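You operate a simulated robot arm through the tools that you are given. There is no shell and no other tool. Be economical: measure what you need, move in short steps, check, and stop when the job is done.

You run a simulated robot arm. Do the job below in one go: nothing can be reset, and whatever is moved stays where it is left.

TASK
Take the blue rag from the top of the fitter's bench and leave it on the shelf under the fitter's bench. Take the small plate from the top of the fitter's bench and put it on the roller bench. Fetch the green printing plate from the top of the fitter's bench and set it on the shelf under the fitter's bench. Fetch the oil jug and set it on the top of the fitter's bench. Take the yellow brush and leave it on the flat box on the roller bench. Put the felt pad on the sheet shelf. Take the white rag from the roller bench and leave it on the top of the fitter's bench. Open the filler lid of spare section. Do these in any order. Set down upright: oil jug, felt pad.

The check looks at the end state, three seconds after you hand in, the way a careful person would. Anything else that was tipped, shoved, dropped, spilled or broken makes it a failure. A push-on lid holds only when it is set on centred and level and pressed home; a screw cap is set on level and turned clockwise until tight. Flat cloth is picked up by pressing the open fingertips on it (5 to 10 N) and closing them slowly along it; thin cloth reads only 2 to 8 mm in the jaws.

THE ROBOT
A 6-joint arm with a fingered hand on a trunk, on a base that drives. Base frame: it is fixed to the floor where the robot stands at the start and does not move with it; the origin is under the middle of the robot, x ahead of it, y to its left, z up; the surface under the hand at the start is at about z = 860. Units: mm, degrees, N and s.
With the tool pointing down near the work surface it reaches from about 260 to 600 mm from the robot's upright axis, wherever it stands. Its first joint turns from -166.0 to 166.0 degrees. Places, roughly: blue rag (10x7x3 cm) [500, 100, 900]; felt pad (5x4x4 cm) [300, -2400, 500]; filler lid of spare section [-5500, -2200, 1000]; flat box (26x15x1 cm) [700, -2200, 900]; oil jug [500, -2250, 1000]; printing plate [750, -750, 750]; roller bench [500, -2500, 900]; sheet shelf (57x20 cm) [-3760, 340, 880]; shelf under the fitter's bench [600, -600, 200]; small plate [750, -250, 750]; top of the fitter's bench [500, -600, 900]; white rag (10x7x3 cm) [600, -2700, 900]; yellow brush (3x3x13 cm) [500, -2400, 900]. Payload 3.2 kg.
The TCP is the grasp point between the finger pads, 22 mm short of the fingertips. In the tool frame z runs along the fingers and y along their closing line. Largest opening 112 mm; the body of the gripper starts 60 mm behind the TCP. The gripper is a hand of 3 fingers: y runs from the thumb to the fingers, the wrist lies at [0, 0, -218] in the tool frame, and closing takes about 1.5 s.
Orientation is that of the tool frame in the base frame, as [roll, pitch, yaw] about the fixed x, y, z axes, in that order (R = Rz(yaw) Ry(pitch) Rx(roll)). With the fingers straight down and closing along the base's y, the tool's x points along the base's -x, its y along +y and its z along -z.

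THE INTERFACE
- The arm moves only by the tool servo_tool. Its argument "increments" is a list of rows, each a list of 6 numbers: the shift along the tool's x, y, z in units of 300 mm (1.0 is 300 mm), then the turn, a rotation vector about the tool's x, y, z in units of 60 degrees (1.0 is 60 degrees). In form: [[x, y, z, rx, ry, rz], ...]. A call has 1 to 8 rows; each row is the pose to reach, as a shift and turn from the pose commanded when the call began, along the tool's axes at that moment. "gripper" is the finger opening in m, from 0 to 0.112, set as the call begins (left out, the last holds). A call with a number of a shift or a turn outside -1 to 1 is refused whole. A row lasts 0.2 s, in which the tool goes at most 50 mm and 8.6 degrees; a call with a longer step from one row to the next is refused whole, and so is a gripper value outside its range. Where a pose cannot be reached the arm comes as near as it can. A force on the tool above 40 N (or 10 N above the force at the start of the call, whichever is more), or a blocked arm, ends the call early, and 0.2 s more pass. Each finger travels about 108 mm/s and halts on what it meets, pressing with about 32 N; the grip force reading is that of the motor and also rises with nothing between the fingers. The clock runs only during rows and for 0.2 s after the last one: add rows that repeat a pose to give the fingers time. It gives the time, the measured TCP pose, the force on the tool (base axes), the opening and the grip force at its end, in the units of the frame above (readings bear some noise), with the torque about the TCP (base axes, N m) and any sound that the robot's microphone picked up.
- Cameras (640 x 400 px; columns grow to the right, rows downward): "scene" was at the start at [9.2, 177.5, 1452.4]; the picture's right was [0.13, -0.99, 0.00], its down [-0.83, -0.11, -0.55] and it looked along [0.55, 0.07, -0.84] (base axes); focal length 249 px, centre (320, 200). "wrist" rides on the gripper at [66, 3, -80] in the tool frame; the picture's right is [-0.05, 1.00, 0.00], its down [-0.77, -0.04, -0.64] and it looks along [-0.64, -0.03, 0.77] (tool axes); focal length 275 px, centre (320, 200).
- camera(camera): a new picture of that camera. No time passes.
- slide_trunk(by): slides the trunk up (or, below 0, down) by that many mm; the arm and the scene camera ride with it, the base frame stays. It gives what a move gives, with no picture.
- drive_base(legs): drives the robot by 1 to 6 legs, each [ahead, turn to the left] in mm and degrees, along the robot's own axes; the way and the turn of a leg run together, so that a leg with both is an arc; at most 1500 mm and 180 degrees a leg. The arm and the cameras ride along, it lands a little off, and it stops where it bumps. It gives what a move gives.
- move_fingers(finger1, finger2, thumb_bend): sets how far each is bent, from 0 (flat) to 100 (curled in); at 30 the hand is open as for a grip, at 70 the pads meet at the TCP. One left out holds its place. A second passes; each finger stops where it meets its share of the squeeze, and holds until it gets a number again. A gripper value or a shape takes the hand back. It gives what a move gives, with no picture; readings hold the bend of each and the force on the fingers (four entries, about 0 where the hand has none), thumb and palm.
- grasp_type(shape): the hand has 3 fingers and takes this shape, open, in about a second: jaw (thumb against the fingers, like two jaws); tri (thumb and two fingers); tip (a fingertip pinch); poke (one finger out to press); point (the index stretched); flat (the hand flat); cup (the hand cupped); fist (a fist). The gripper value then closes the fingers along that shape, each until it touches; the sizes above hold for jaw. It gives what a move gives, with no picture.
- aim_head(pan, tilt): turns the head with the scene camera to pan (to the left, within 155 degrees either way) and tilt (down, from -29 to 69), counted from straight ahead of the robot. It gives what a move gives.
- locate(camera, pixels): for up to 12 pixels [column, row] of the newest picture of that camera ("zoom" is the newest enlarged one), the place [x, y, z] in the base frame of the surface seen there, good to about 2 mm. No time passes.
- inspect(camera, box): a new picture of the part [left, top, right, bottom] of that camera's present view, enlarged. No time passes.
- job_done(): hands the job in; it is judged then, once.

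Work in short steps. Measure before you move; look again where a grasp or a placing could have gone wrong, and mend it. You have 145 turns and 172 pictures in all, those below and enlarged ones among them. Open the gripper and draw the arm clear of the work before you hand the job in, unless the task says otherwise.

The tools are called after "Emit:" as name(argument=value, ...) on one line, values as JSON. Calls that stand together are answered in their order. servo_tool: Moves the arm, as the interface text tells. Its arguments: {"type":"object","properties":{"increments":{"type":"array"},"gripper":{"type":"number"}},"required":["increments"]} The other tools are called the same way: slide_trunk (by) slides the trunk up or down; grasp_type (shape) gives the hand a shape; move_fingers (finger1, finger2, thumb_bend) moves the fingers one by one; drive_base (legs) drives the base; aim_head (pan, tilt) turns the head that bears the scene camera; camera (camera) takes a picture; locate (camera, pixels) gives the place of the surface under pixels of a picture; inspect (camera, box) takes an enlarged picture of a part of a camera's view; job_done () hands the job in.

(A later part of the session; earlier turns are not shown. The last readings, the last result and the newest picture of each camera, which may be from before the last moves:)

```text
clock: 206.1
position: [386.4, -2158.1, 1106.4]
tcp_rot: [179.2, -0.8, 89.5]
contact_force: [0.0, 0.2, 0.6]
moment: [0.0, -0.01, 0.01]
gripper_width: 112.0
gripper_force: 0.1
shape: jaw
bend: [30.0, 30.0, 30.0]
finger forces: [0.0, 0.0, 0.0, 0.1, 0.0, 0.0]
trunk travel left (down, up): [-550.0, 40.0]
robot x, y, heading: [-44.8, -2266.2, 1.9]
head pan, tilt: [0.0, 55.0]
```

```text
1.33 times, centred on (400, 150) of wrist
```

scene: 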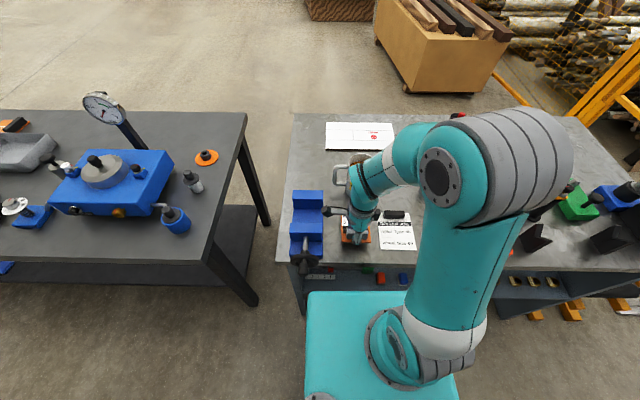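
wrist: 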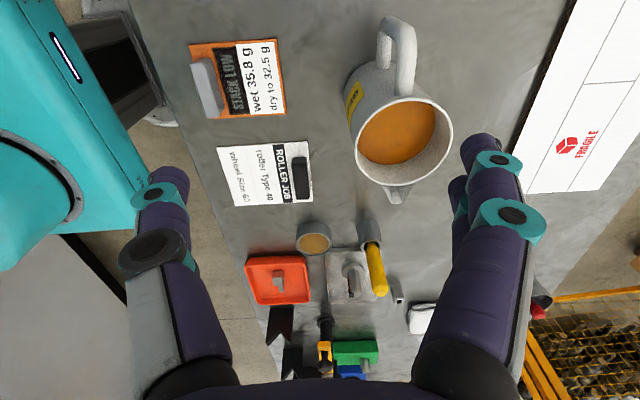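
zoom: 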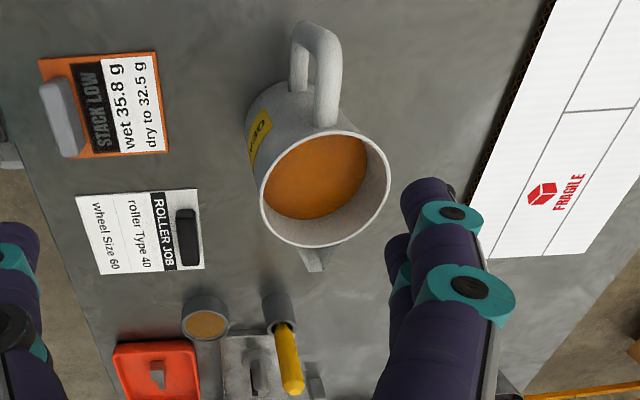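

Jug rim centre ≈(455,-2205), about 88 mm across, rim z≈986, handle toward +y, spout toward -y. I move above it with the fingers straddling in x and re-measure.

Emit:
servo_tool(increments=[[-0.05, 0.08, 0, 0, 0, 0], [-0.1, 0.16, 0, 0, 0, 0], [-0.157, 0.23, 0, 0, 0, 0], [-0.157, 0.23, 0, 0, 0, 0]])

Emit:
camera(camera="wrist")

```text
clock: 207.1
position: [452.3, -2208.9, 1104.8]
tcp_rot: [179.2, -0.7, 89.5]
contact_force: [0.0, 1.1, -0.3]
moment: [0.0, 0.0, -0.01]
gripper_width: 112.0
gripper_force: 0.0
shape: jaw
bend: [30.0, 30.0, 30.0]
finger forces: [0.0, 0.1, 0.1, 0.0, 0.1, 0.0]
trunk travel left (down, up): [-550.0, 40.0]
robot x, y, heading: [-44.3, -2262.9, 1.6]
head pan, tilt: [0.0, 55.0]
```

```text
118 pictures are left
```

wrist: 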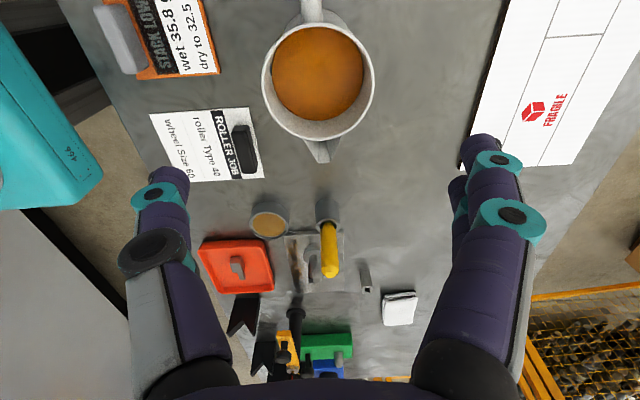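

Emit:
locate(camera="wrist", pixels=[[263, 80], [374, 80], [318, 12], [318, 139], [264, 90], [373, 90], [280, 118], [358, 118]])

```text
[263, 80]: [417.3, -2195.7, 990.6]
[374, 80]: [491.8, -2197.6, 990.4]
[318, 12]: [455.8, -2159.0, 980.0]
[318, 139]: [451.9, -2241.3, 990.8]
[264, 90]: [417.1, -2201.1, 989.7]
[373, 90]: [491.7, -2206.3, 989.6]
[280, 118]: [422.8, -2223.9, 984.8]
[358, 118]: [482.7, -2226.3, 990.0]
```

Rim centre (454.5,-2201), 77 mm wide, z 990. I descend to z≈960 with equal clearance both sides.

Emit:
servo_tool(increments=[[0.026, 0.008, 0.06, 0, 0, 0], [0.026, 0.008, 0.15, 0, 0, 0], [0.026, 0.008, 0.25, 0, 0, 0], [0.026, 0.008, 0.34, 0, 0, 0], [0.026, 0.008, 0.42, 0, 0, 0], [0.026, 0.008, 0.48, 0, 0, 0], [0.026, 0.008, 0.485, 0, 0, 0]])

Emit:
camera(camera="wrist")

```text
clock: 208.7
position: [457.2, -2198.9, 960.3]
tcp_rot: [179.1, -0.7, 89.5]
contact_force: [-4.1, 1.4, 9.0]
moment: [-0.03, 0.3, -0.07]
gripper_width: 111.5
gripper_force: 0.1
shape: jaw
bend: [30.0, 30.0, 30.0]
finger forces: [0.0, 0.1, 0.0, 0.1, 7.9, 0.0]
trunk travel left (down, up): [-550.0, 40.0]
robot x, y, heading: [-44.8, -2266.6, 1.5]
head pan, tilt: [0.0, 55.0]
```

```text
117 pictures are left
```

wrist: 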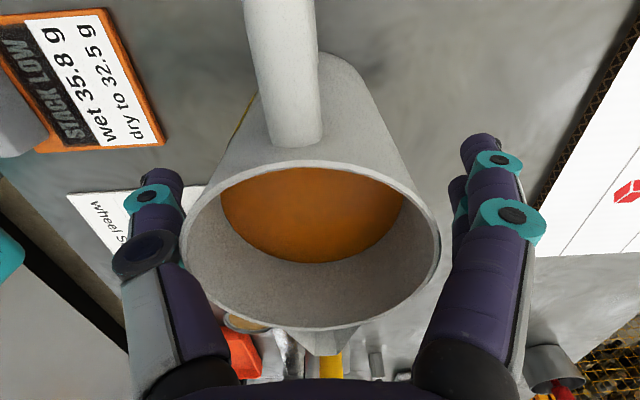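

The thumb's knuckle touches the rim (7.9 N). I raise 16 mm and shift 4 mm toward -x.

Emit:
servo_tool(increments=[[0, 0, -0.03, 0, 0, 0], [0, -0.013, -0.055, 0, 0, 0], [0, -0.013, -0.055, 0, 0, 0]])

Emit:
inspect(camera="wrist", box=[80, 100, 560, 400])

```text
clock: 209.5
position: [454.8, -2198.5, 977.0]
tcp_rot: [179.2, -0.9, 89.5]
contact_force: [-0.1, -0.4, 0.1]
moment: [-0.01, 0.01, 0.01]
gripper_width: 111.9
gripper_force: 0.0
shape: jaw
bend: [30.0, 30.0, 30.0]
finger forces: [0.1, 0.1, 0.1, 0.0, 0.1, 0.0]
trunk travel left (down, up): [-550.0, 40.0]
robot x, y, heading: [-45.9, -2262.7, 1.4]
head pan, tilt: [0.0, 55.0]
```

```text
1.33 times, centred on (320, 250) of wrist
```

zoom: 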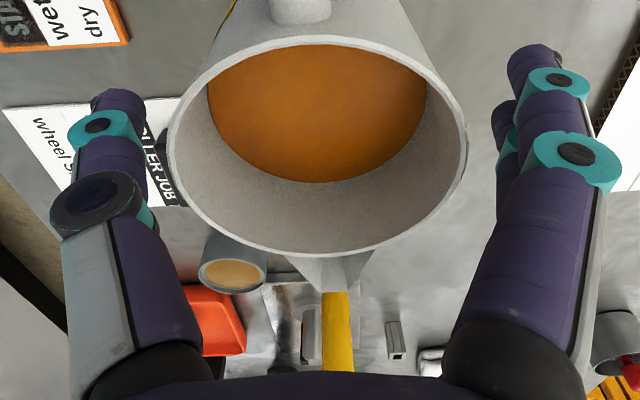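

Clear now; tips reach 35 mm below the rim. I close on the jug.

Emit:
servo_tool(increments=[[0, 0, 0, 0, 0, 0], [0, 0, 0, 0, 0, 0], [0, 0, 0, 0, 0, 0], [0, 0, 0, 0, 0, 0], [0, 0, 0, 0, 0, 0], [0, 0, 0, 0, 0, 0]], gripper=0.06)

Emit:
camera(camera="wrist")

```text
clock: 210.9
position: [454.5, -2198.1, 976.6]
tcp_rot: [179.2, -0.8, 89.5]
contact_force: [-1.3, 0.8, 0.3]
moment: [0.0, 0.03, -0.05]
gripper_width: 69.3
gripper_force: 32.2
shape: jaw
bend: [71.0, 70.0, 69.0]
finger forces: [14.3, 14.3, 0.1, 0.0, 29.8, 0.0]
trunk travel left (down, up): [-550.0, 40.0]
robot x, y, heading: [-47.7, -2259.8, 1.5]
head pan, tilt: [0.0, 55.0]
```

```text
115 pictures are left
```

wrist: 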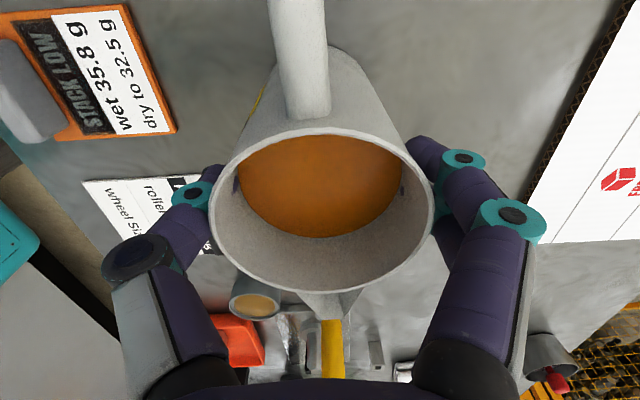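

Closed at 69 mm with about 29 N. I lift gently and check.

Emit:
servo_tool(increments=[[0, 0, -0.01, 0, 0, 0], [0, 0, -0.03, 0, 0, 0], [0, 0, -0.06, 0, 0, 0], [0, 0, -0.1, 0, 0, 0], [0, 0, -0.14, 0, 0, 0], [0, 0, -0.17, 0, 0, 0], [0, 0, -0.19, 0, 0, 0], [0, 0, -0.2, 0, 0, 0]])

Emit:
camera(camera="wrist")

```text
clock: 212.7
position: [451.6, -2199.0, 1035.7]
tcp_rot: [179.2, -0.8, 89.5]
contact_force: [0.0, -0.2, -4.8]
moment: [-0.02, -0.01, 0.0]
gripper_width: 69.3
gripper_force: 32.1
shape: jaw
bend: [71.0, 70.0, 69.0]
finger forces: [15.1, 15.1, 0.0, 0.0, 30.0, 0.1]
trunk travel left (down, up): [-550.0, 40.0]
robot x, y, heading: [-48.0, -2265.8, 1.7]
head pan, tilt: [0.0, 55.0]
```

```text
114 pictures are left
```

wrist: 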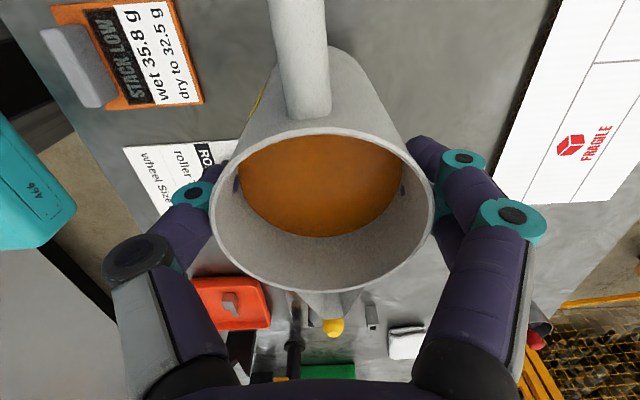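

Steady, weight about 5 N. I raise and retract the jug slowly, then drive back along the aisle to the fitter's bench.

Emit:
servo_tool(increments=[[0, -0.02, -0.05, 0, 0, 0], [0, -0.07, -0.12, 0, 0, 0], [0, -0.15, -0.2, 0, 0, 0], [0, -0.25, -0.25, 0, 0, 0], [0, -0.35, -0.25, 0, 0, 0], [0, -0.44, -0.25, 0, 0, 0], [0, -0.5, -0.25, 0, 0, 0], [0, -0.52, -0.25, 0, 0, 0]])

Emit:
drive_base(legs=[[-280, 0], [0, 88.4], [1300, 0], [0, -90]])

Emit:
aim_head(pan=10, tilt=45)

Emit:
camera(camera="scene")

```text
clock: 214.5
position: [293.5, -2196.1, 1109.0]
tcp_rot: [179.3, -0.8, 89.4]
contact_force: [0.1, 0.5, -4.8]
moment: [0.0, 0.02, 0.01]
gripper_width: 69.5
gripper_force: 31.3
shape: jaw
bend: [71.0, 70.0, 69.0]
finger forces: [15.1, 15.4, 0.0, 0.1, 30.1, 0.0]
trunk travel left (down, up): [-550.0, 40.0]
robot x, y, heading: [-43.5, -2264.2, 1.6]
head pan, tilt: [0.0, 55.0]
```

```text
clock: 230.1
position: [92.8, -921.1, 1109.0]
tcp_rot: [179.2, -0.7, 85.3]
contact_force: [0.1, -1.0, -5.1]
moment: [0.02, 0.01, 0.01]
gripper_width: 69.1
gripper_force: 32.2
shape: jaw
bend: [71.0, 70.0, 69.0]
finger forces: [14.8, 14.9, 0.0, 0.0, 29.3, 0.1]
trunk travel left (down, up): [-550.0, 40.0]
robot x, y, heading: [-253.9, -962.9, -2.5]
head pan, tilt: [0.0, 55.0]
```

```text
clock: 230.8
position: [92.2, -921.0, 1110.4]
tcp_rot: [179.2, -0.6, 85.2]
contact_force: [0.3, -0.1, -4.3]
moment: [0.04, 0.01, -0.02]
gripper_width: 69.3
gripper_force: 31.7
shape: jaw
bend: [71.0, 70.0, 69.0]
finger forces: [14.9, 14.9, 0.0, 0.0, 29.4, 0.0]
trunk travel left (down, up): [-550.0, 40.0]
robot x, y, heading: [-253.0, -961.7, -2.6]
head pan, tilt: [10.0, 45.0]
```

```text
113 pictures are left
```

scene: 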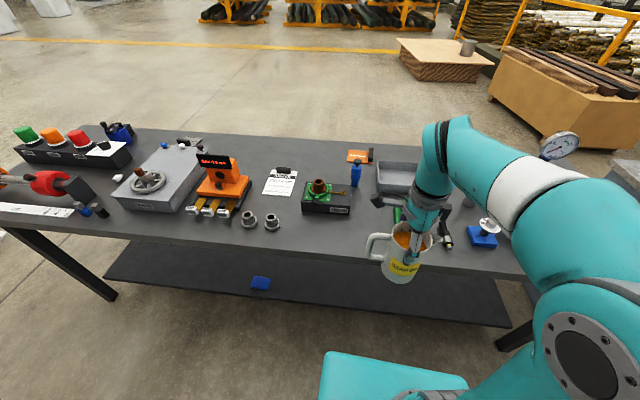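

I measure candidate free spots along the front strip and neighbours.

Emit:
locate(camera="scene", pixels=[[310, 235], [340, 240], [320, 225], [350, 212], [302, 212], [272, 225], [290, 215], [360, 205], [365, 235], [385, 205], [330, 255]])

```text
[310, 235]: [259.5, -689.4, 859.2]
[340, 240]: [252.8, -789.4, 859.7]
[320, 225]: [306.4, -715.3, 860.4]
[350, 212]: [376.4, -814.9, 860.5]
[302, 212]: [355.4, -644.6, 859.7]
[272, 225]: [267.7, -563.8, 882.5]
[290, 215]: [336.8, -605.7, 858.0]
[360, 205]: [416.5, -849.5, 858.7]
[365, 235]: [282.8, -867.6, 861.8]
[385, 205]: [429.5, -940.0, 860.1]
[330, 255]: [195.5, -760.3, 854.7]
```

I choose (300,-885), clear all round. I drive up to the bench.

Emit:
drive_base(legs=[[0, 2.6], [190, 0]])

Emit:
camera(camera="wrist")

```text
clock: 232.8
position: [281.1, -900.4, 1108.8]
tcp_rot: [179.3, -0.7, 88.5]
contact_force: [0.2, -1.2, -4.9]
moment: [-0.01, 0.04, -0.02]
gripper_width: 69.3
gripper_force: 32.2
shape: jaw
bend: [71.0, 70.0, 69.0]
finger forces: [14.9, 15.0, 0.0, 0.1, 29.4, 0.0]
trunk travel left (down, up): [-550.0, 40.0]
robot x, y, heading: [-66.3, -960.7, 0.5]
head pan, tilt: [10.0, 45.0]
```

```text
112 pictures are left
```

wrist: 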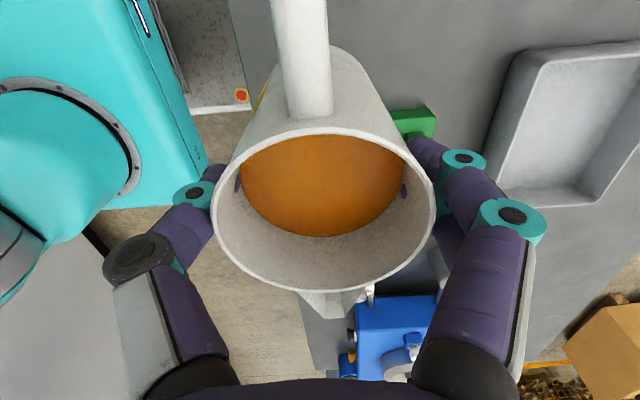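

I check the green V-block's place relative to the landing spot.

Emit:
locate(camera="wrist", pixels=[[415, 118], [432, 110], [400, 110], [370, 290], [400, 320], [255, 60], [350, 350]])

Emit:
camera(camera="scene")

```text
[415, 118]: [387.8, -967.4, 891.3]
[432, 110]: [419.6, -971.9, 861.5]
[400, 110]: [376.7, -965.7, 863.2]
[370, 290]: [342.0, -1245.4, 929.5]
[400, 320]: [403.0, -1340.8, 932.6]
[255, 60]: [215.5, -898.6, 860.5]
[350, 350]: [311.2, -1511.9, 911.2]
```

```text
111 pictures are left
```

scene: 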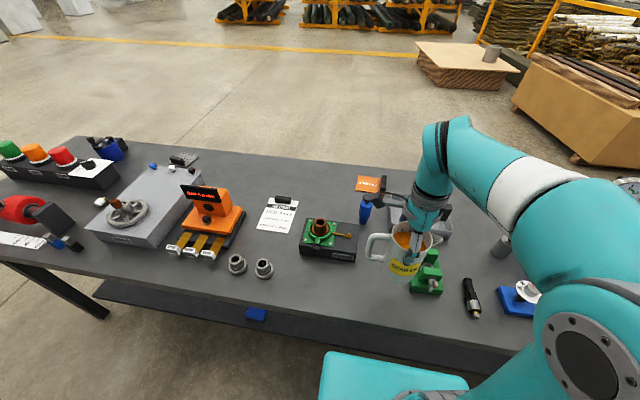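

I shift 40 mm left (y≈-860) for more room from the V-block and lower to just above the bench.

Emit:
servo_tool(increments=[[0.04, 0.01, 0.0, 0, 0, 0], [0.1, 0.02, 0.04, 0, 0, 0], [0.133, 0.03, 0.12, 0, 0, 0], [0.133, 0.03, 0.21, 0, 0, 0], [0.133, 0.03, 0.3, 0, 0, 0], [0.133, 0.03, 0.37, 0, 0, 0], [0.133, 0.03, 0.41, 0, 0, 0], [0.133, 0.03, 0.41, 0, 0, 0]])

Emit:
camera(camera="scene")

```text
clock: 234.6
position: [294.4, -859.3, 987.0]
tcp_rot: [179.3, -0.7, 88.5]
contact_force: [0.6, 1.0, -5.1]
moment: [-0.01, 0.0, -0.02]
gripper_width: 69.4
gripper_force: 31.6
shape: jaw
bend: [71.0, 70.0, 69.0]
finger forces: [14.9, 15.1, 0.1, 0.0, 29.6, 0.1]
trunk travel left (down, up): [-550.0, 40.0]
robot x, y, heading: [-63.7, -959.8, 0.9]
head pan, tilt: [10.0, 45.0]
```

```text
110 pictures are left
```

scene: 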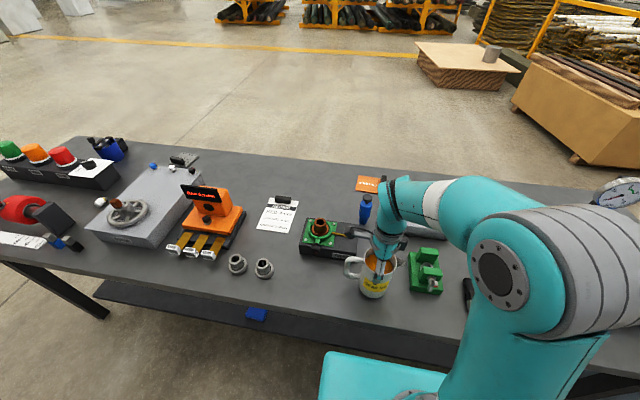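

The jug hovers over a free spot between the black box and the V-block. I lower the last ~10 mm finely.

Emit:
servo_tool(increments=[[0, 0, 0.01, 0, 0, 0], [0, 0, 0.02, 0, 0, 0], [0, 0, 0.026, 0, 0, 0], [0, 0, 0.031, 0, 0, 0], [0, 0, 0.034, 0, 0, 0]])

```text
clock: 235.8
position: [292.8, -859.3, 975.9]
tcp_rot: [179.2, -0.8, 88.6]
contact_force: [-0.4, 2.3, 1.7]
moment: [0.04, -0.06, 0.0]
gripper_width: 69.3
gripper_force: 32.1
shape: jaw
bend: [71.0, 70.0, 69.0]
finger forces: [15.0, 14.9, 0.0, 0.0, 29.9, 0.0]
trunk travel left (down, up): [-550.0, 40.0]
robot x, y, heading: [-60.3, -956.9, 0.7]
head pan, tilt: [10.0, 45.0]
```

The jug rests on the bench (force +1.7 N). I open and rise straight up.

Emit:
servo_tool(increments=[[0, 0, 0, 0, 0, 0], [0, 0, 0, 0, 0, 0], [0, 0, 0, 0, 0, 0], [0, 0, 0, 0, 0, 0], [0, 0, -0.05, 0, 0, 0], [0, 0, -0.15, 0, 0, 0], [0, 0, -0.3, 0, 0, 0], [0, 0, -0.45, 0, 0, 0]], gripper=0.112)

Emit:
camera(camera="scene")

```text
clock: 237.6
position: [291.1, -858.4, 1112.9]
tcp_rot: [179.2, -0.8, 88.4]
contact_force: [-0.3, 0.2, -0.9]
moment: [0.03, -0.01, 0.0]
gripper_width: 111.9
gripper_force: 0.1
shape: jaw
bend: [30.0, 30.0, 30.0]
finger forces: [0.0, 0.0, 0.0, 0.1, 0.0, 0.0]
trunk travel left (down, up): [-550.0, 40.0]
robot x, y, heading: [-62.2, -960.5, 0.5]
head pan, tilt: [10.0, 45.0]
```

```text
109 pictures are left
```

scene: 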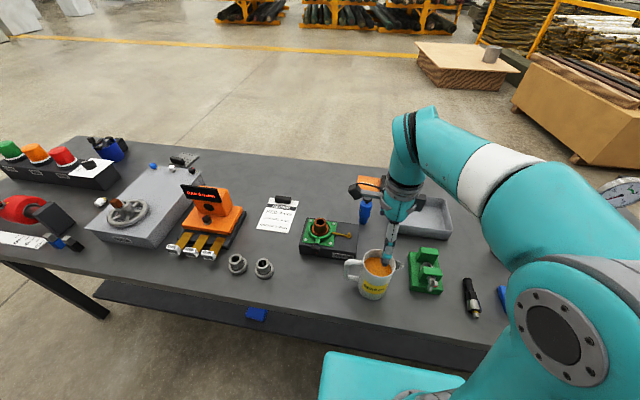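

The jug stands upright. I go back to the roller bench for the yellow brush.

Emit:
drive_base(legs=[[-220, 0], [0, -90.5], [1410, 0], [0, 90], [270, 0]])

Emit:
aim_head(pan=0, tilt=48)

Emit:
camera(camera="scene")

Emit:
camera(camera="wrist")

```text
clock: 255.0
position: [385.9, -2286.3, 1114.3]
tcp_rot: [179.0, -0.8, 90.8]
contact_force: [0.1, 0.9, -0.4]
moment: [-0.01, -0.07, -0.04]
gripper_width: 112.2
gripper_force: 0.0
shape: jaw
bend: [30.0, 30.0, 30.0]
finger forces: [0.0, 0.0, 0.0, 0.0, 0.0, 0.1]
trunk travel left (down, up): [-550.0, 40.0]
robot x, y, heading: [41.9, -2406.8, 2.6]
head pan, tilt: [10.0, 45.0]
stopped in leg 5: the robot was blocked; the commanded pose is now the measured one
```

```text
clock: 255.7
position: [385.4, -2287.2, 1114.4]
tcp_rot: [178.9, -0.7, 90.7]
contact_force: [-0.7, -0.1, -0.2]
moment: [-0.02, -0.01, -0.02]
gripper_width: 112.1
gripper_force: 0.0
shape: jaw
bend: [30.0, 30.0, 30.0]
finger forces: [0.1, 0.0, 0.1, 0.0, 0.0, 0.0]
trunk travel left (down, up): [-550.0, 40.0]
robot x, y, heading: [38.1, -2405.5, 2.6]
head pan, tilt: [0.0, 48.0]
```

```text
108 pictures are left
```

scene: 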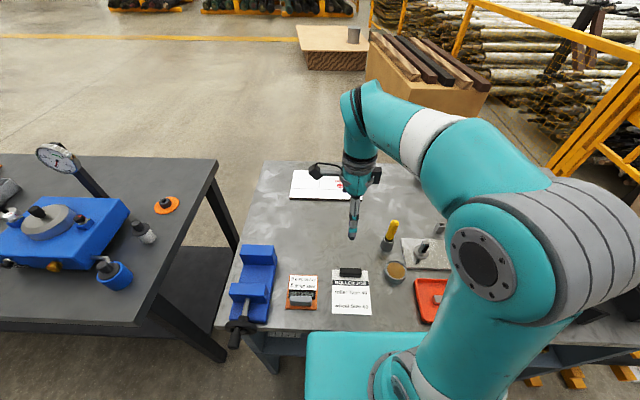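

```text
107 pictures are left
```

wrist: 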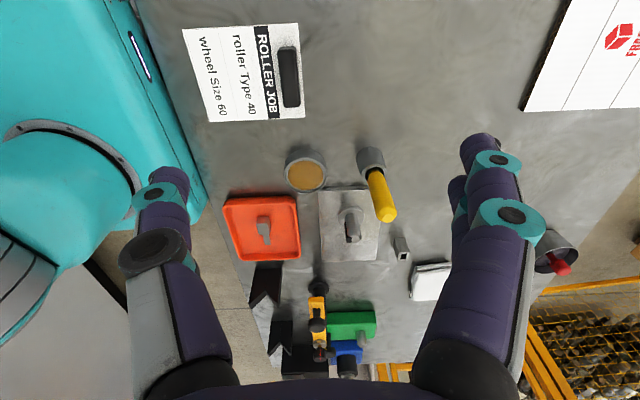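

I back off 10 mm and turn the hand to close along y over the brush at (449,-2413).

Emit:
drive_base(legs=[[-10, 0]])

Emit:
servo_tool(increments=[[-0.05, 0.01, 0, 0, 0, -0.125], [-0.1, 0.02, 0, 0, 0, -0.25], [-0.16, 0.03, 0, 0, 0, -0.375], [-0.21, 0.04, 0, 0, 0, -0.5], [-0.26, 0.05, 0, 0, 0, -0.625], [-0.31, 0.06, 0, 0, 0, -0.75], [-0.37, 0.07, 0, 0, 0, -0.875], [-0.42, 0.08, 0, 0, 0, -1.0]])

Emit:
servo_tool(increments=[[0, 0, 0, 0, 0, -0.125], [0, 0, 0, 0, 0, -0.25], [0, 0, 0, 0, 0, -0.375], [0, 0, 0, 0, 0, -0.49], [0, 0, 0, 0, 0, -0.49]])

Emit:
servo_tool(increments=[[0, 0, 0, 0, -0.12, 0], [0, 0, 0, 0, -0.24, 0], [0, 0, 0, 0, -0.36, 0], [0, 0, 0, 0, -0.48, 0], [0, 0, 0, 0, -0.6, 0], [0, 0, 0, 0, -0.667, 0], [0, 0, 0, 0, -0.667, 0]], gripper=0.07)

Emit:
camera(camera="wrist")

```text
clock: 256.5
position: [385.1, -2286.8, 1111.8]
tcp_rot: [179.3, -0.7, 90.7]
contact_force: [-0.4, -0.2, 0.5]
moment: [-0.01, -0.02, -0.04]
gripper_width: 112.4
gripper_force: 0.0
shape: jaw
bend: [30.0, 30.0, 30.0]
finger forces: [0.0, 0.1, 0.1, 0.1, 0.1, 0.0]
trunk travel left (down, up): [-550.0, 40.0]
robot x, y, heading: [33.2, -2407.7, 2.6]
head pan, tilt: [0.0, 48.0]
```

```text
clock: 258.3
position: [408.5, -2412.6, 1110.8]
tcp_rot: [179.1, 0.2, 150.8]
contact_force: [-0.6, -0.3, 0.1]
moment: [-0.02, 0.01, 0.0]
gripper_width: 111.9
gripper_force: 0.1
shape: jaw
bend: [30.0, 30.0, 30.0]
finger forces: [0.1, 0.0, 0.1, 0.0, 0.0, 0.0]
trunk travel left (down, up): [-550.0, 40.0]
robot x, y, heading: [31.5, -2406.5, 2.7]
head pan, tilt: [0.0, 48.0]
```

```text
clock: 259.5
position: [409.1, -2413.7, 1110.3]
tcp_rot: [179.4, 0.8, -179.7]
contact_force: [1.0, 0.4, -0.6]
moment: [0.05, 0.0, 0.0]
gripper_width: 111.9
gripper_force: 0.0
shape: jaw
bend: [30.0, 30.0, 30.0]
finger forces: [0.0, 0.0, 0.0, 0.1, 0.0, 0.0]
trunk travel left (down, up): [-550.0, 40.0]
robot x, y, heading: [31.5, -2403.8, 2.6]
head pan, tilt: [0.0, 48.0]
```

```text
clock: 261.1
position: [410.1, -2414.2, 1110.0]
tcp_rot: [179.0, 40.7, 179.5]
contact_force: [0.0, 0.7, -0.1]
moment: [-0.03, 0.0, 0.0]
gripper_width: 70.3
gripper_force: 0.0
shape: jaw
bend: [71.0, 71.0, 69.0]
finger forces: [0.1, 0.0, 0.0, 0.0, 0.1, 0.0]
trunk travel left (down, up): [-550.0, 40.0]
robot x, y, heading: [30.6, -2404.2, 2.9]
head pan, tilt: [0.0, 48.0]
```

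```text
106 pictures are left
```

wrist: 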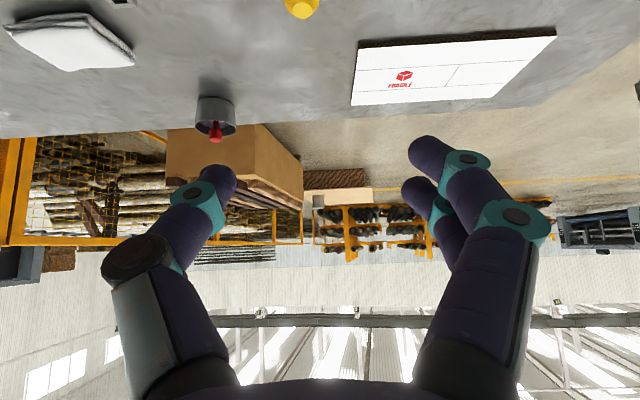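

The tilt is right; the brush top shows at (302,8). I locate it and the box corners.

Emit:
locate(camera="wrist", pixels=[[302, 10], [297, 3], [358, 47], [352, 104], [555, 34], [405, 78], [212, 105]])

Emit:
inspect(camera="scene", box=[330, 180, 470, 300])

```text
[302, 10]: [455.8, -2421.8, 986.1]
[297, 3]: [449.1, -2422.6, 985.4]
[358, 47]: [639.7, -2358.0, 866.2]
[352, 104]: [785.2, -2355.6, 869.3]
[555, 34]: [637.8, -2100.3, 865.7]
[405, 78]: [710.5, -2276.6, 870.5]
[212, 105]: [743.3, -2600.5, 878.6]
```

```text
3.33 times, centred on (400, 240) of scene
```

zoom: 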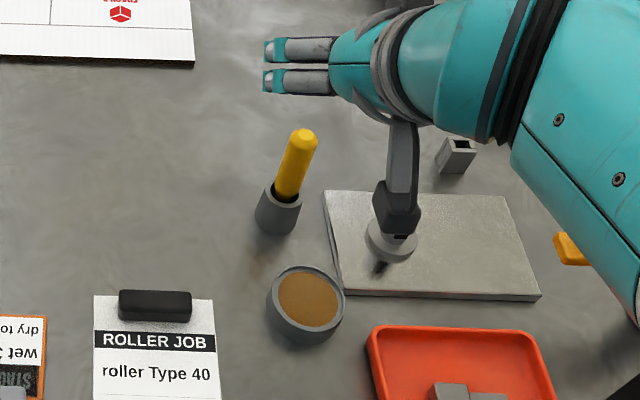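

I zoom more to see whether the grey base is part of the brush or a pot.

Emit:
inspect(camera="scene", box=[376, 210, 406, 255])

Emit:
inspect(camera="wrist", box=[180, 80, 250, 150])

```text
8.89 times, centred on (391, 232) of scene
```

zoom: 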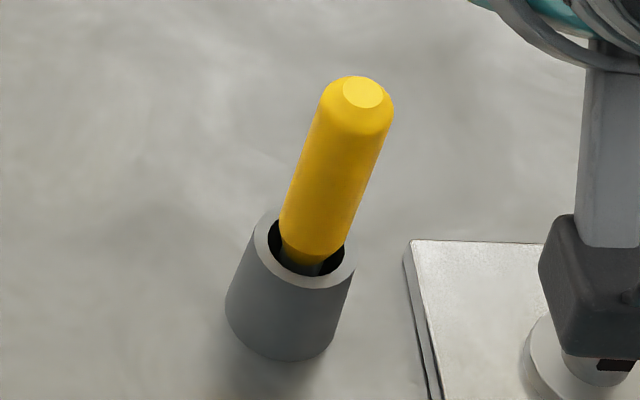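

```text
5.71 times, centred on (215, 115) of wrist
```

zoom: 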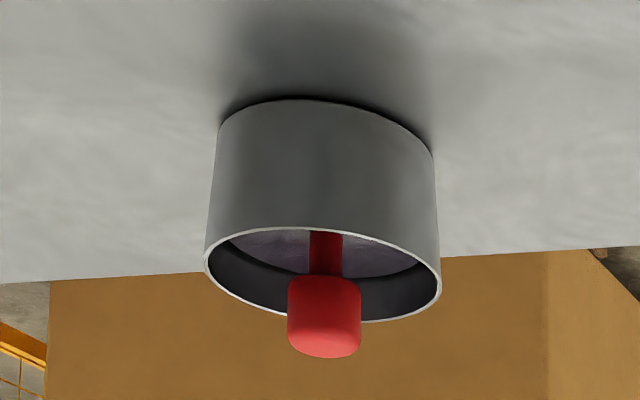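

The yellow brush stands in a hollow cup, so it must be drawn straight up. I tilt the hand to 60° so that I can later lay the brush level on the box, and come down to just above it.

Emit:
servo_tool(increments=[[0, 0, 0, 0, -0.11, 0], [0, 0, 0, 0, -0.22, 0], [0, 0, 0, 0, -0.323, 0], [0, 0, 0, 0, -0.323, 0]])

Emit:
servo_tool(increments=[[0.05, -0.01, 0.09, 0, 0, 0], [0.1, -0.01, 0.15, 0, 0, 0], [0.161, -0.01, 0.22, 0, 0, 0], [0.161, -0.01, 0.22, 0, 0, 0]])

Emit:
camera(camera="wrist")

Emit:
camera(camera="scene")

```text
clock: 262.1
position: [416.1, -2411.1, 1137.3]
tcp_rot: [178.7, 59.8, 179.0]
contact_force: [0.2, 0.2, 1.0]
moment: [-0.01, 0.05, 0.01]
gripper_width: 70.4
gripper_force: 0.0
shape: jaw
bend: [71.0, 71.0, 69.0]
finger forces: [0.1, 0.0, 0.1, 0.0, 0.1, 0.0]
out of reach, approached as far as the arm can: row 3, 4
trunk travel left (down, up): [-550.0, 40.0]
robot x, y, heading: [31.6, -2408.0, 3.1]
head pan, tilt: [0.0, 48.0]
```

```text
clock: 263.1
position: [418.1, -2405.0, 1135.6]
tcp_rot: [178.5, 59.8, 178.8]
contact_force: [0.6, 0.0, -0.9]
moment: [0.02, 0.01, 0.02]
gripper_width: 70.3
gripper_force: 0.2
shape: jaw
bend: [71.0, 71.0, 69.0]
finger forces: [0.0, 0.0, 0.0, 0.0, 0.0, 0.0]
out of reach, approached as far as the arm can: row 1, 2, 3, 4
trunk travel left (down, up): [-550.0, 40.0]
robot x, y, heading: [30.1, -2404.8, 3.4]
head pan, tilt: [0.0, 48.0]
```

```text
102 pictures are left
```

wrist: 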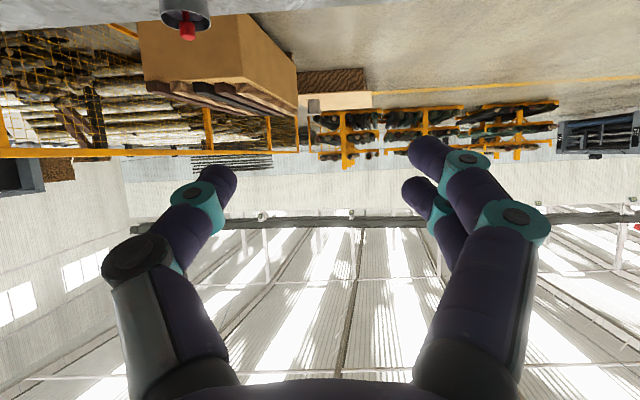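

```text
101 pictures are left
```

scene: 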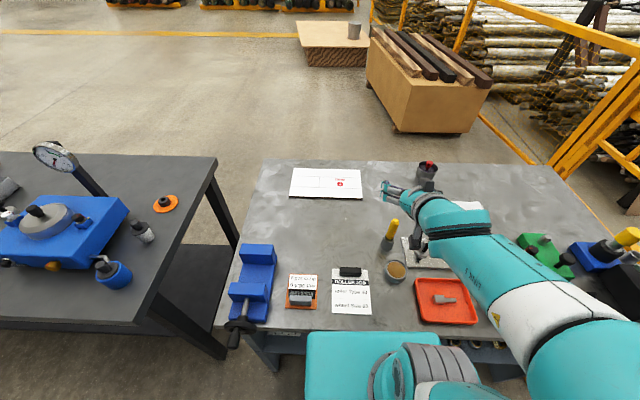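

The wrist is too close to the axis; I back the base 85 mm and straighten it, then approach again.

Emit:
drive_base(legs=[[-85, 0], [0, -3.2]])

Emit:
servo_tool(increments=[[0, 0, 0, 0, 0, 0]])

```text
clock: 264.6
position: [333.1, -2430.7, 1136.0]
tcp_rot: [178.4, 59.7, 175.7]
contact_force: [-0.4, 0.0, -1.0]
moment: [0.0, -0.01, 0.01]
gripper_width: 70.4
gripper_force: 0.1
shape: jaw
bend: [71.0, 71.0, 69.0]
finger forces: [0.0, 0.0, 0.1, 0.0, 0.0, 0.1]
trunk travel left (down, up): [-550.0, 40.0]
robot x, y, heading: [-54.4, -2407.4, -0.6]
head pan, tilt: [0.0, 48.0]
```

```text
clock: 265.0
position: [332.4, -2430.6, 1136.1]
tcp_rot: [178.5, 59.8, 175.6]
contact_force: [-0.3, -0.1, -0.3]
moment: [0.03, -0.02, 0.02]
gripper_width: 70.3
gripper_force: 0.1
shape: jaw
bend: [71.0, 71.0, 69.0]
finger forces: [0.0, 0.0, 0.0, 0.0, 0.0, 0.0]
trunk travel left (down, up): [-550.0, 40.0]
robot x, y, heading: [-52.7, -2411.0, -0.2]
head pan, tilt: [0.0, 48.0]
```

Now I move toward the brush (to about z 1026 above it) and correct the yaw.

Emit:
servo_tool(increments=[[0.027, 0.015, 0.1, -0.016, 0, -0.009], [0.055, 0.03, 0.2, -0.032, 0, -0.018], [0.082, 0.045, 0.3, -0.048, 0, -0.027], [0.11, 0.06, 0.4, -0.0635, 0, -0.037], [0.137, 0.075, 0.497, -0.0635, 0, -0.037], [0.137, 0.075, 0.497, -0.0635, 0, -0.037]])

Emit:
camera(camera="wrist")

Emit:
camera(camera="scene")

```text
clock: 266.4
position: [443.7, -2410.3, 1026.7]
tcp_rot: [178.5, 59.8, -179.8]
contact_force: [0.3, 0.2, -0.1]
moment: [-0.01, -0.04, 0.0]
gripper_width: 70.3
gripper_force: 0.2
shape: jaw
bend: [71.0, 71.0, 69.0]
finger forces: [0.0, 0.0, 0.0, 0.1, 0.0, 0.0]
out of reach, approached as far as the arm can: row 1, 2, 3
trunk travel left (down, up): [-550.0, 40.0]
robot x, y, heading: [-53.4, -2407.8, -0.1]
head pan, tilt: [0.0, 48.0]
```

```text
100 pictures are left
```

wrist: 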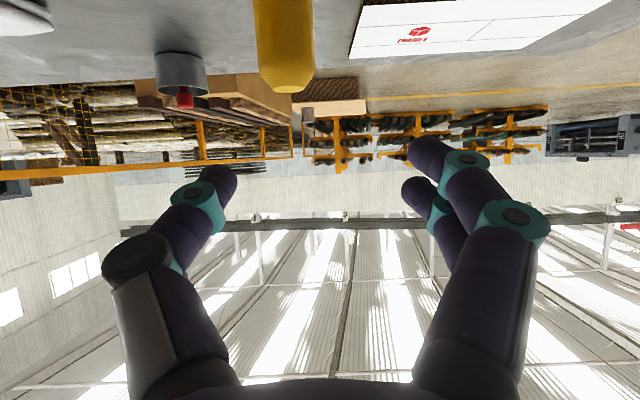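

```text
99 pictures are left
```

scene: 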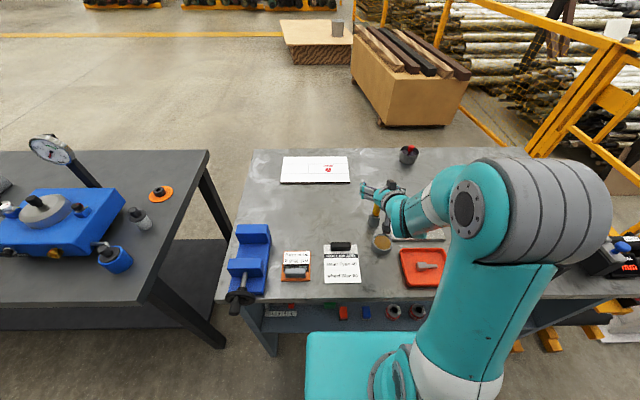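

The brush handle shows at (285,60–90) in the wrist view; I locate it precisely.

Emit:
locate(camera="wrist", pixels=[[285, 80], [258, 50], [312, 50], [284, 20], [286, 92]])

```text
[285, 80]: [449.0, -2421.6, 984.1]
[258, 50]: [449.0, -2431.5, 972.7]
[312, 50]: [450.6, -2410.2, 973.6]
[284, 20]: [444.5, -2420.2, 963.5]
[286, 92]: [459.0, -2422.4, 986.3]
```

Handle centre is (454,-2421). I shift 11 mm right, descend 70 mm and close.

Emit:
servo_tool(increments=[[0.0, -0.037, 0, 0, 0, 0], [0.08, -0.037, 0.046, 0, 0, 0], [0.15, -0.037, 0.087, 0, 0, 0], [0.2, -0.037, 0.116, 0, 0, 0], [0.2, -0.037, 0.116, 0, 0, 0]])

Emit:
servo_tool(increments=[[0, 0, 0, 0, 0, 0], [0, 0, 0, 0, 0, 0], [0, 0, 0, 0, 0, 0], [0, 0, 0, 0, 0, 0], [0, 0, 0, 0, 0, 0], [0, 0, 0, 0, 0, 0]], gripper=0.01)

Emit:
camera(camera="wrist")

```text
clock: 267.6
position: [444.2, -2422.8, 956.9]
tcp_rot: [178.5, 59.8, -179.8]
contact_force: [-0.4, -0.5, 0.3]
moment: [0.01, -0.03, -0.01]
gripper_width: 70.3
gripper_force: 0.1
shape: jaw
bend: [71.0, 71.0, 69.0]
finger forces: [0.0, 0.0, 0.0, 0.0, 0.0, 0.0]
trunk travel left (down, up): [-550.0, 40.0]
robot x, y, heading: [-51.4, -2406.5, -0.3]
head pan, tilt: [0.0, 48.0]
```

```text
clock: 269.0
position: [445.5, -2421.3, 956.7]
tcp_rot: [178.5, 59.8, -179.9]
contact_force: [-0.4, 0.2, 0.5]
moment: [0.01, 0.0, -0.02]
gripper_width: 14.5
gripper_force: 32.1
shape: jaw
bend: [73.0, 72.0, 70.0]
finger forces: [14.4, 13.0, 0.0, 0.0, 28.7, 0.0]
trunk travel left (down, up): [-550.0, 40.0]
robot x, y, heading: [-55.0, -2404.3, -0.1]
head pan, tilt: [0.0, 48.0]
```

```text
98 pictures are left
```

wrist: 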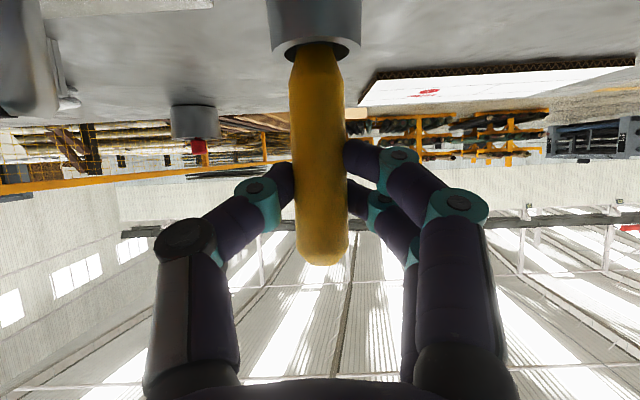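

Held. I draw it straight up 85 mm and look.

Emit:
servo_tool(increments=[[-0.04, 0, -0.023, 0, 0, 0], [-0.09, 0, -0.052, 0, 0, 0], [-0.14, 0, -0.081, 0, 0, 0], [-0.19, 0, -0.11, 0, 0, 0], [-0.245, 0, -0.142, 0, 0, 0], [-0.245, 0, -0.142, 0, 0, 0]])

Emit:
camera(camera="wrist")

Emit:
inspect(camera="scene", box=[330, 160, 450, 270])

```text
clock: 270.4
position: [443.7, -2424.2, 1041.1]
tcp_rot: [178.5, 59.8, -179.9]
contact_force: [-0.1, -0.8, -0.5]
moment: [-0.01, 0.02, -0.02]
gripper_width: 14.3
gripper_force: 32.1
shape: jaw
bend: [73.0, 72.0, 70.0]
finger forces: [14.5, 13.1, 0.1, 0.0, 28.6, 0.0]
trunk travel left (down, up): [-550.0, 40.0]
robot x, y, heading: [-53.7, -2409.2, -0.4]
head pan, tilt: [0.0, 48.0]
```

```text
97 pictures are left
```

wrist: 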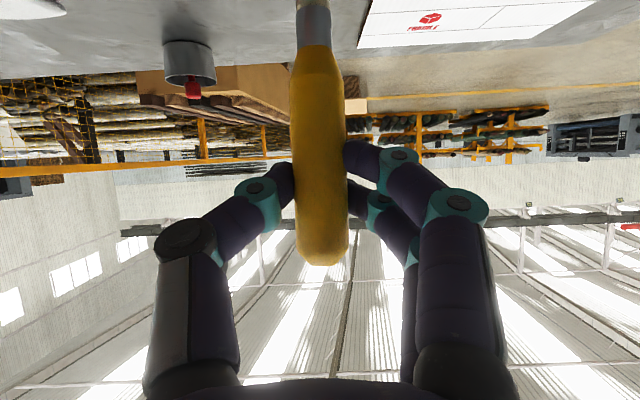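

```text
3.64 times, centred on (390, 215) of scene
```

zoom: 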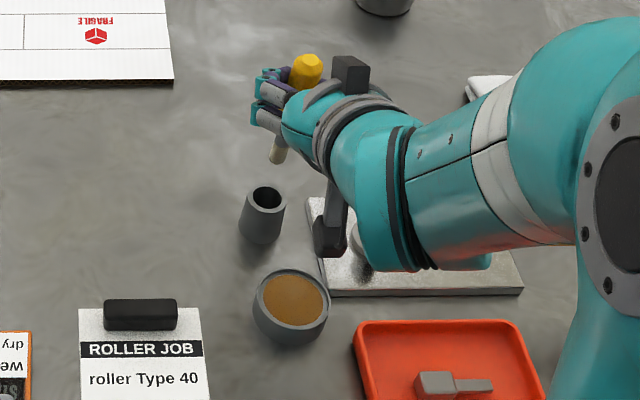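

Brush is out and the cup stands undisturbed. I shift left and begin rotating the brush to level, in two calls.

Emit:
servo_tool(increments=[[0, 0.045, 0, 0.0086, 0.0566, 0.0984], [0, 0.09, 0, 0.0172, 0.113, 0.197], [0, 0.135, 0, 0.026, 0.17, 0.295], [0, 0.18, 0, 0.0345, 0.2265, 0.3935], [0, 0.225, 0, 0.043, 0.283, 0.492], [0, 0.27, 0, 0.0517, 0.34, 0.59], [0, 0.32, 0, 0.06, 0.396, 0.689], [0, 0.367, 0, 0.069, 0.453, 0.787]])

Emit:
servo_tool(increments=[[0, 0, 0, 0.0086, 0.0566, 0.0984], [0, 0, 0, 0.0172, 0.113, 0.197], [0, 0, 0, 0.026, 0.17, 0.295], [0, 0, 0, 0.0345, 0.2265, 0.3935], [0, 0, 0, 0.043, 0.283, 0.492], [0, 0, 0, 0.0517, 0.34, 0.59], [0, 0, 0, 0.06, 0.396, 0.689], [0, 0, 0, 0.069, 0.453, 0.787]])

Emit:
camera(camera="wrist")

Emit:
camera(camera="scene")

```text
clock: 272.2
position: [413.0, -2243.7, 1050.0]
tcp_rot: [150.0, 19.4, 130.5]
contact_force: [0.1, 0.6, -0.8]
moment: [-0.03, 0.03, -0.02]
gripper_width: 13.9
gripper_force: 31.5
shape: jaw
bend: [73.0, 72.0, 71.0]
finger forces: [14.9, 13.2, 0.0, 0.0, 28.7, 0.0]
out of reach, approached as far as the arm can: row 4, 5, 6, 7, 8
trunk travel left (down, up): [-550.0, 40.0]
robot x, y, heading: [-51.7, -2408.4, -0.4]
head pan, tilt: [0.0, 48.0]
```

```text
clock: 274.0
position: [412.3, -2243.9, 1051.6]
tcp_rot: [157.4, -28.8, 102.4]
contact_force: [0.6, 0.2, -1.0]
moment: [0.01, 0.0, 0.02]
gripper_width: 12.8
gripper_force: 32.2
shape: jaw
bend: [73.0, 73.0, 71.0]
finger forces: [17.9, 10.4, 0.0, 0.1, 27.1, 0.1]
out of reach, approached as far as the arm can: row 1, 2, 3, 4, 5
trunk travel left (down, up): [-550.0, 40.0]
robot x, y, heading: [-53.5, -2409.9, -0.0]
head pan, tilt: [0.0, 48.0]
```

```text
95 pictures are left
```

wrist: 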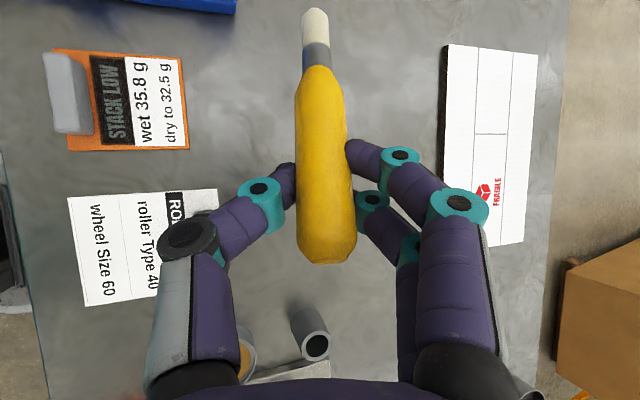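

```text
94 pictures are left
```

scene: 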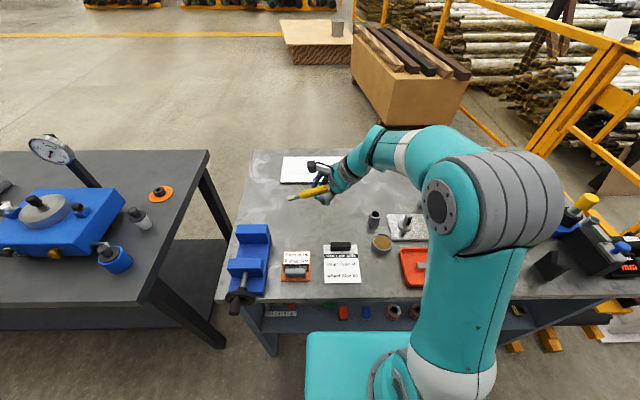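

The brush is level and points along y. I drive 75 mm forward, then locate the brush and box.

Emit:
drive_base(legs=[[78, 0]])

Emit:
camera(camera="wrist")

Emit:
locate(camera="wrist", pixels=[[314, 20], [316, 60], [320, 100], [324, 150], [326, 240]])

```text
clock: 275.0
position: [490.2, -2243.5, 1050.2]
tcp_rot: [157.3, -28.9, 102.7]
contact_force: [0.7, -0.3, -0.4]
moment: [0.0, 0.03, 0.01]
gripper_width: 12.6
gripper_force: 31.8
shape: jaw
bend: [73.0, 73.0, 71.0]
finger forces: [17.9, 10.5, 0.0, 0.0, 27.1, 0.1]
trunk travel left (down, up): [-550.0, 40.0]
robot x, y, heading: [24.7, -2410.5, -0.1]
head pan, tilt: [0.0, 48.0]
```

```text
93 pictures are left
```

wrist: 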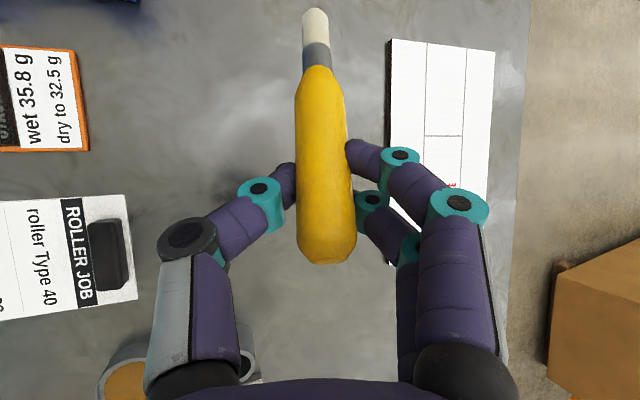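

```text
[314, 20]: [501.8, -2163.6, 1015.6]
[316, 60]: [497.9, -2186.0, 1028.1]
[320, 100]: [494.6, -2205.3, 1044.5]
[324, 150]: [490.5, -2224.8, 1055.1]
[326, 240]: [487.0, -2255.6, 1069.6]
```

The brush has pivoted in the grip: tip about 28° down. That's fine—tip will touch first and it then settles. I move over the box to (690,-2255,930).

Emit:
servo_tool(increments=[[-0.06, 0.083, 0.082, 0, 0, 0], [-0.118, 0.165, 0.164, 0, 0, 0], [-0.176, 0.247, 0.245, 0, 0, 0], [-0.235, 0.33, 0.327, 0, 0, 0], [-0.293, 0.41, 0.409, 0, 0, 0], [-0.352, 0.493, 0.49, 0, 0, 0], [-0.352, 0.493, 0.49, 0, 0, 0]])

Emit:
camera(camera="wrist")

```text
clock: 276.6
position: [690.9, -2252.3, 932.3]
tcp_rot: [157.5, -28.8, 102.7]
contact_force: [-0.4, 0.3, 1.0]
moment: [0.19, -0.03, 0.01]
gripper_width: 10.6
gripper_force: 31.7
shape: jaw
bend: [72.0, 75.0, 73.0]
finger forces: [18.4, 3.9, 0.1, 0.0, 21.9, 0.1]
trunk travel left (down, up): [-550.0, 40.0]
robot x, y, heading: [22.4, -2407.7, -0.1]
head pan, tilt: [0.0, 48.0]
```

```text
92 pictures are left
```

wrist: 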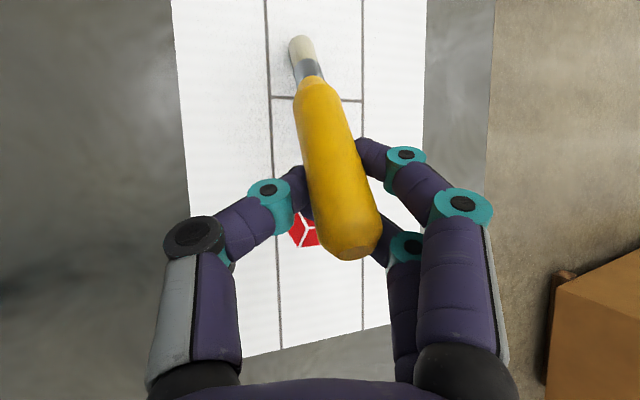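

The tip is near or on the box. I locate the brush before lowering further.

Emit:
locate(camera="wrist", pixels=[[302, 45], [310, 75], [325, 120], [340, 180], [355, 240], [250, 60], [300, 350], [210, 300]])

```text
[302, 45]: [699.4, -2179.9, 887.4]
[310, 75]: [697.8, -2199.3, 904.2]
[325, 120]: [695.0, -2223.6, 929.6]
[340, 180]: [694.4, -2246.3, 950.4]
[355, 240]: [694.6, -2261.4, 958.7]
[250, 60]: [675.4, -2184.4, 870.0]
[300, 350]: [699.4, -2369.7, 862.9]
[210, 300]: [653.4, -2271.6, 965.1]
```

Tip is about touching (42° slope). I lower 27 mm while easing 15 mm toward -y, so the brush lies down about its tip.

Emit:
servo_tool(increments=[[-0.017, -0.006, 0.009, 0, 0, 0], [-0.034, -0.012, 0.019, 0, 0, 0], [-0.052, -0.019, 0.028, 0, 0, 0], [-0.069, -0.025, 0.038, 0, 0, 0], [-0.086, -0.031, 0.047, 0, 0, 0]])

Emit:
camera(camera="wrist")

```text
clock: 277.8
position: [691.3, -2267.4, 904.3]
tcp_rot: [157.4, -28.8, 102.7]
contact_force: [0.4, 0.6, 0.2]
moment: [-0.01, 0.01, 0.02]
gripper_width: 5.5
gripper_force: 32.3
shape: jaw
bend: [76.0, 76.0, 76.0]
finger forces: [0.0, 0.1, 0.0, 0.0, 0.1, 0.0]
trunk travel left (down, up): [-550.0, 40.0]
robot x, y, heading: [21.4, -2407.2, -0.2]
head pan, tilt: [0.0, 48.0]
```

```text
91 pictures are left
```

wrist: 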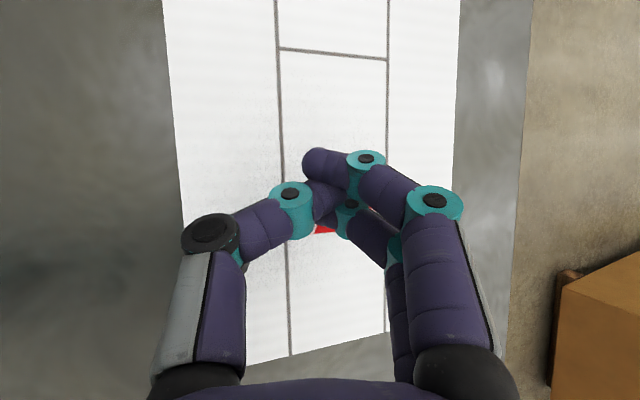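

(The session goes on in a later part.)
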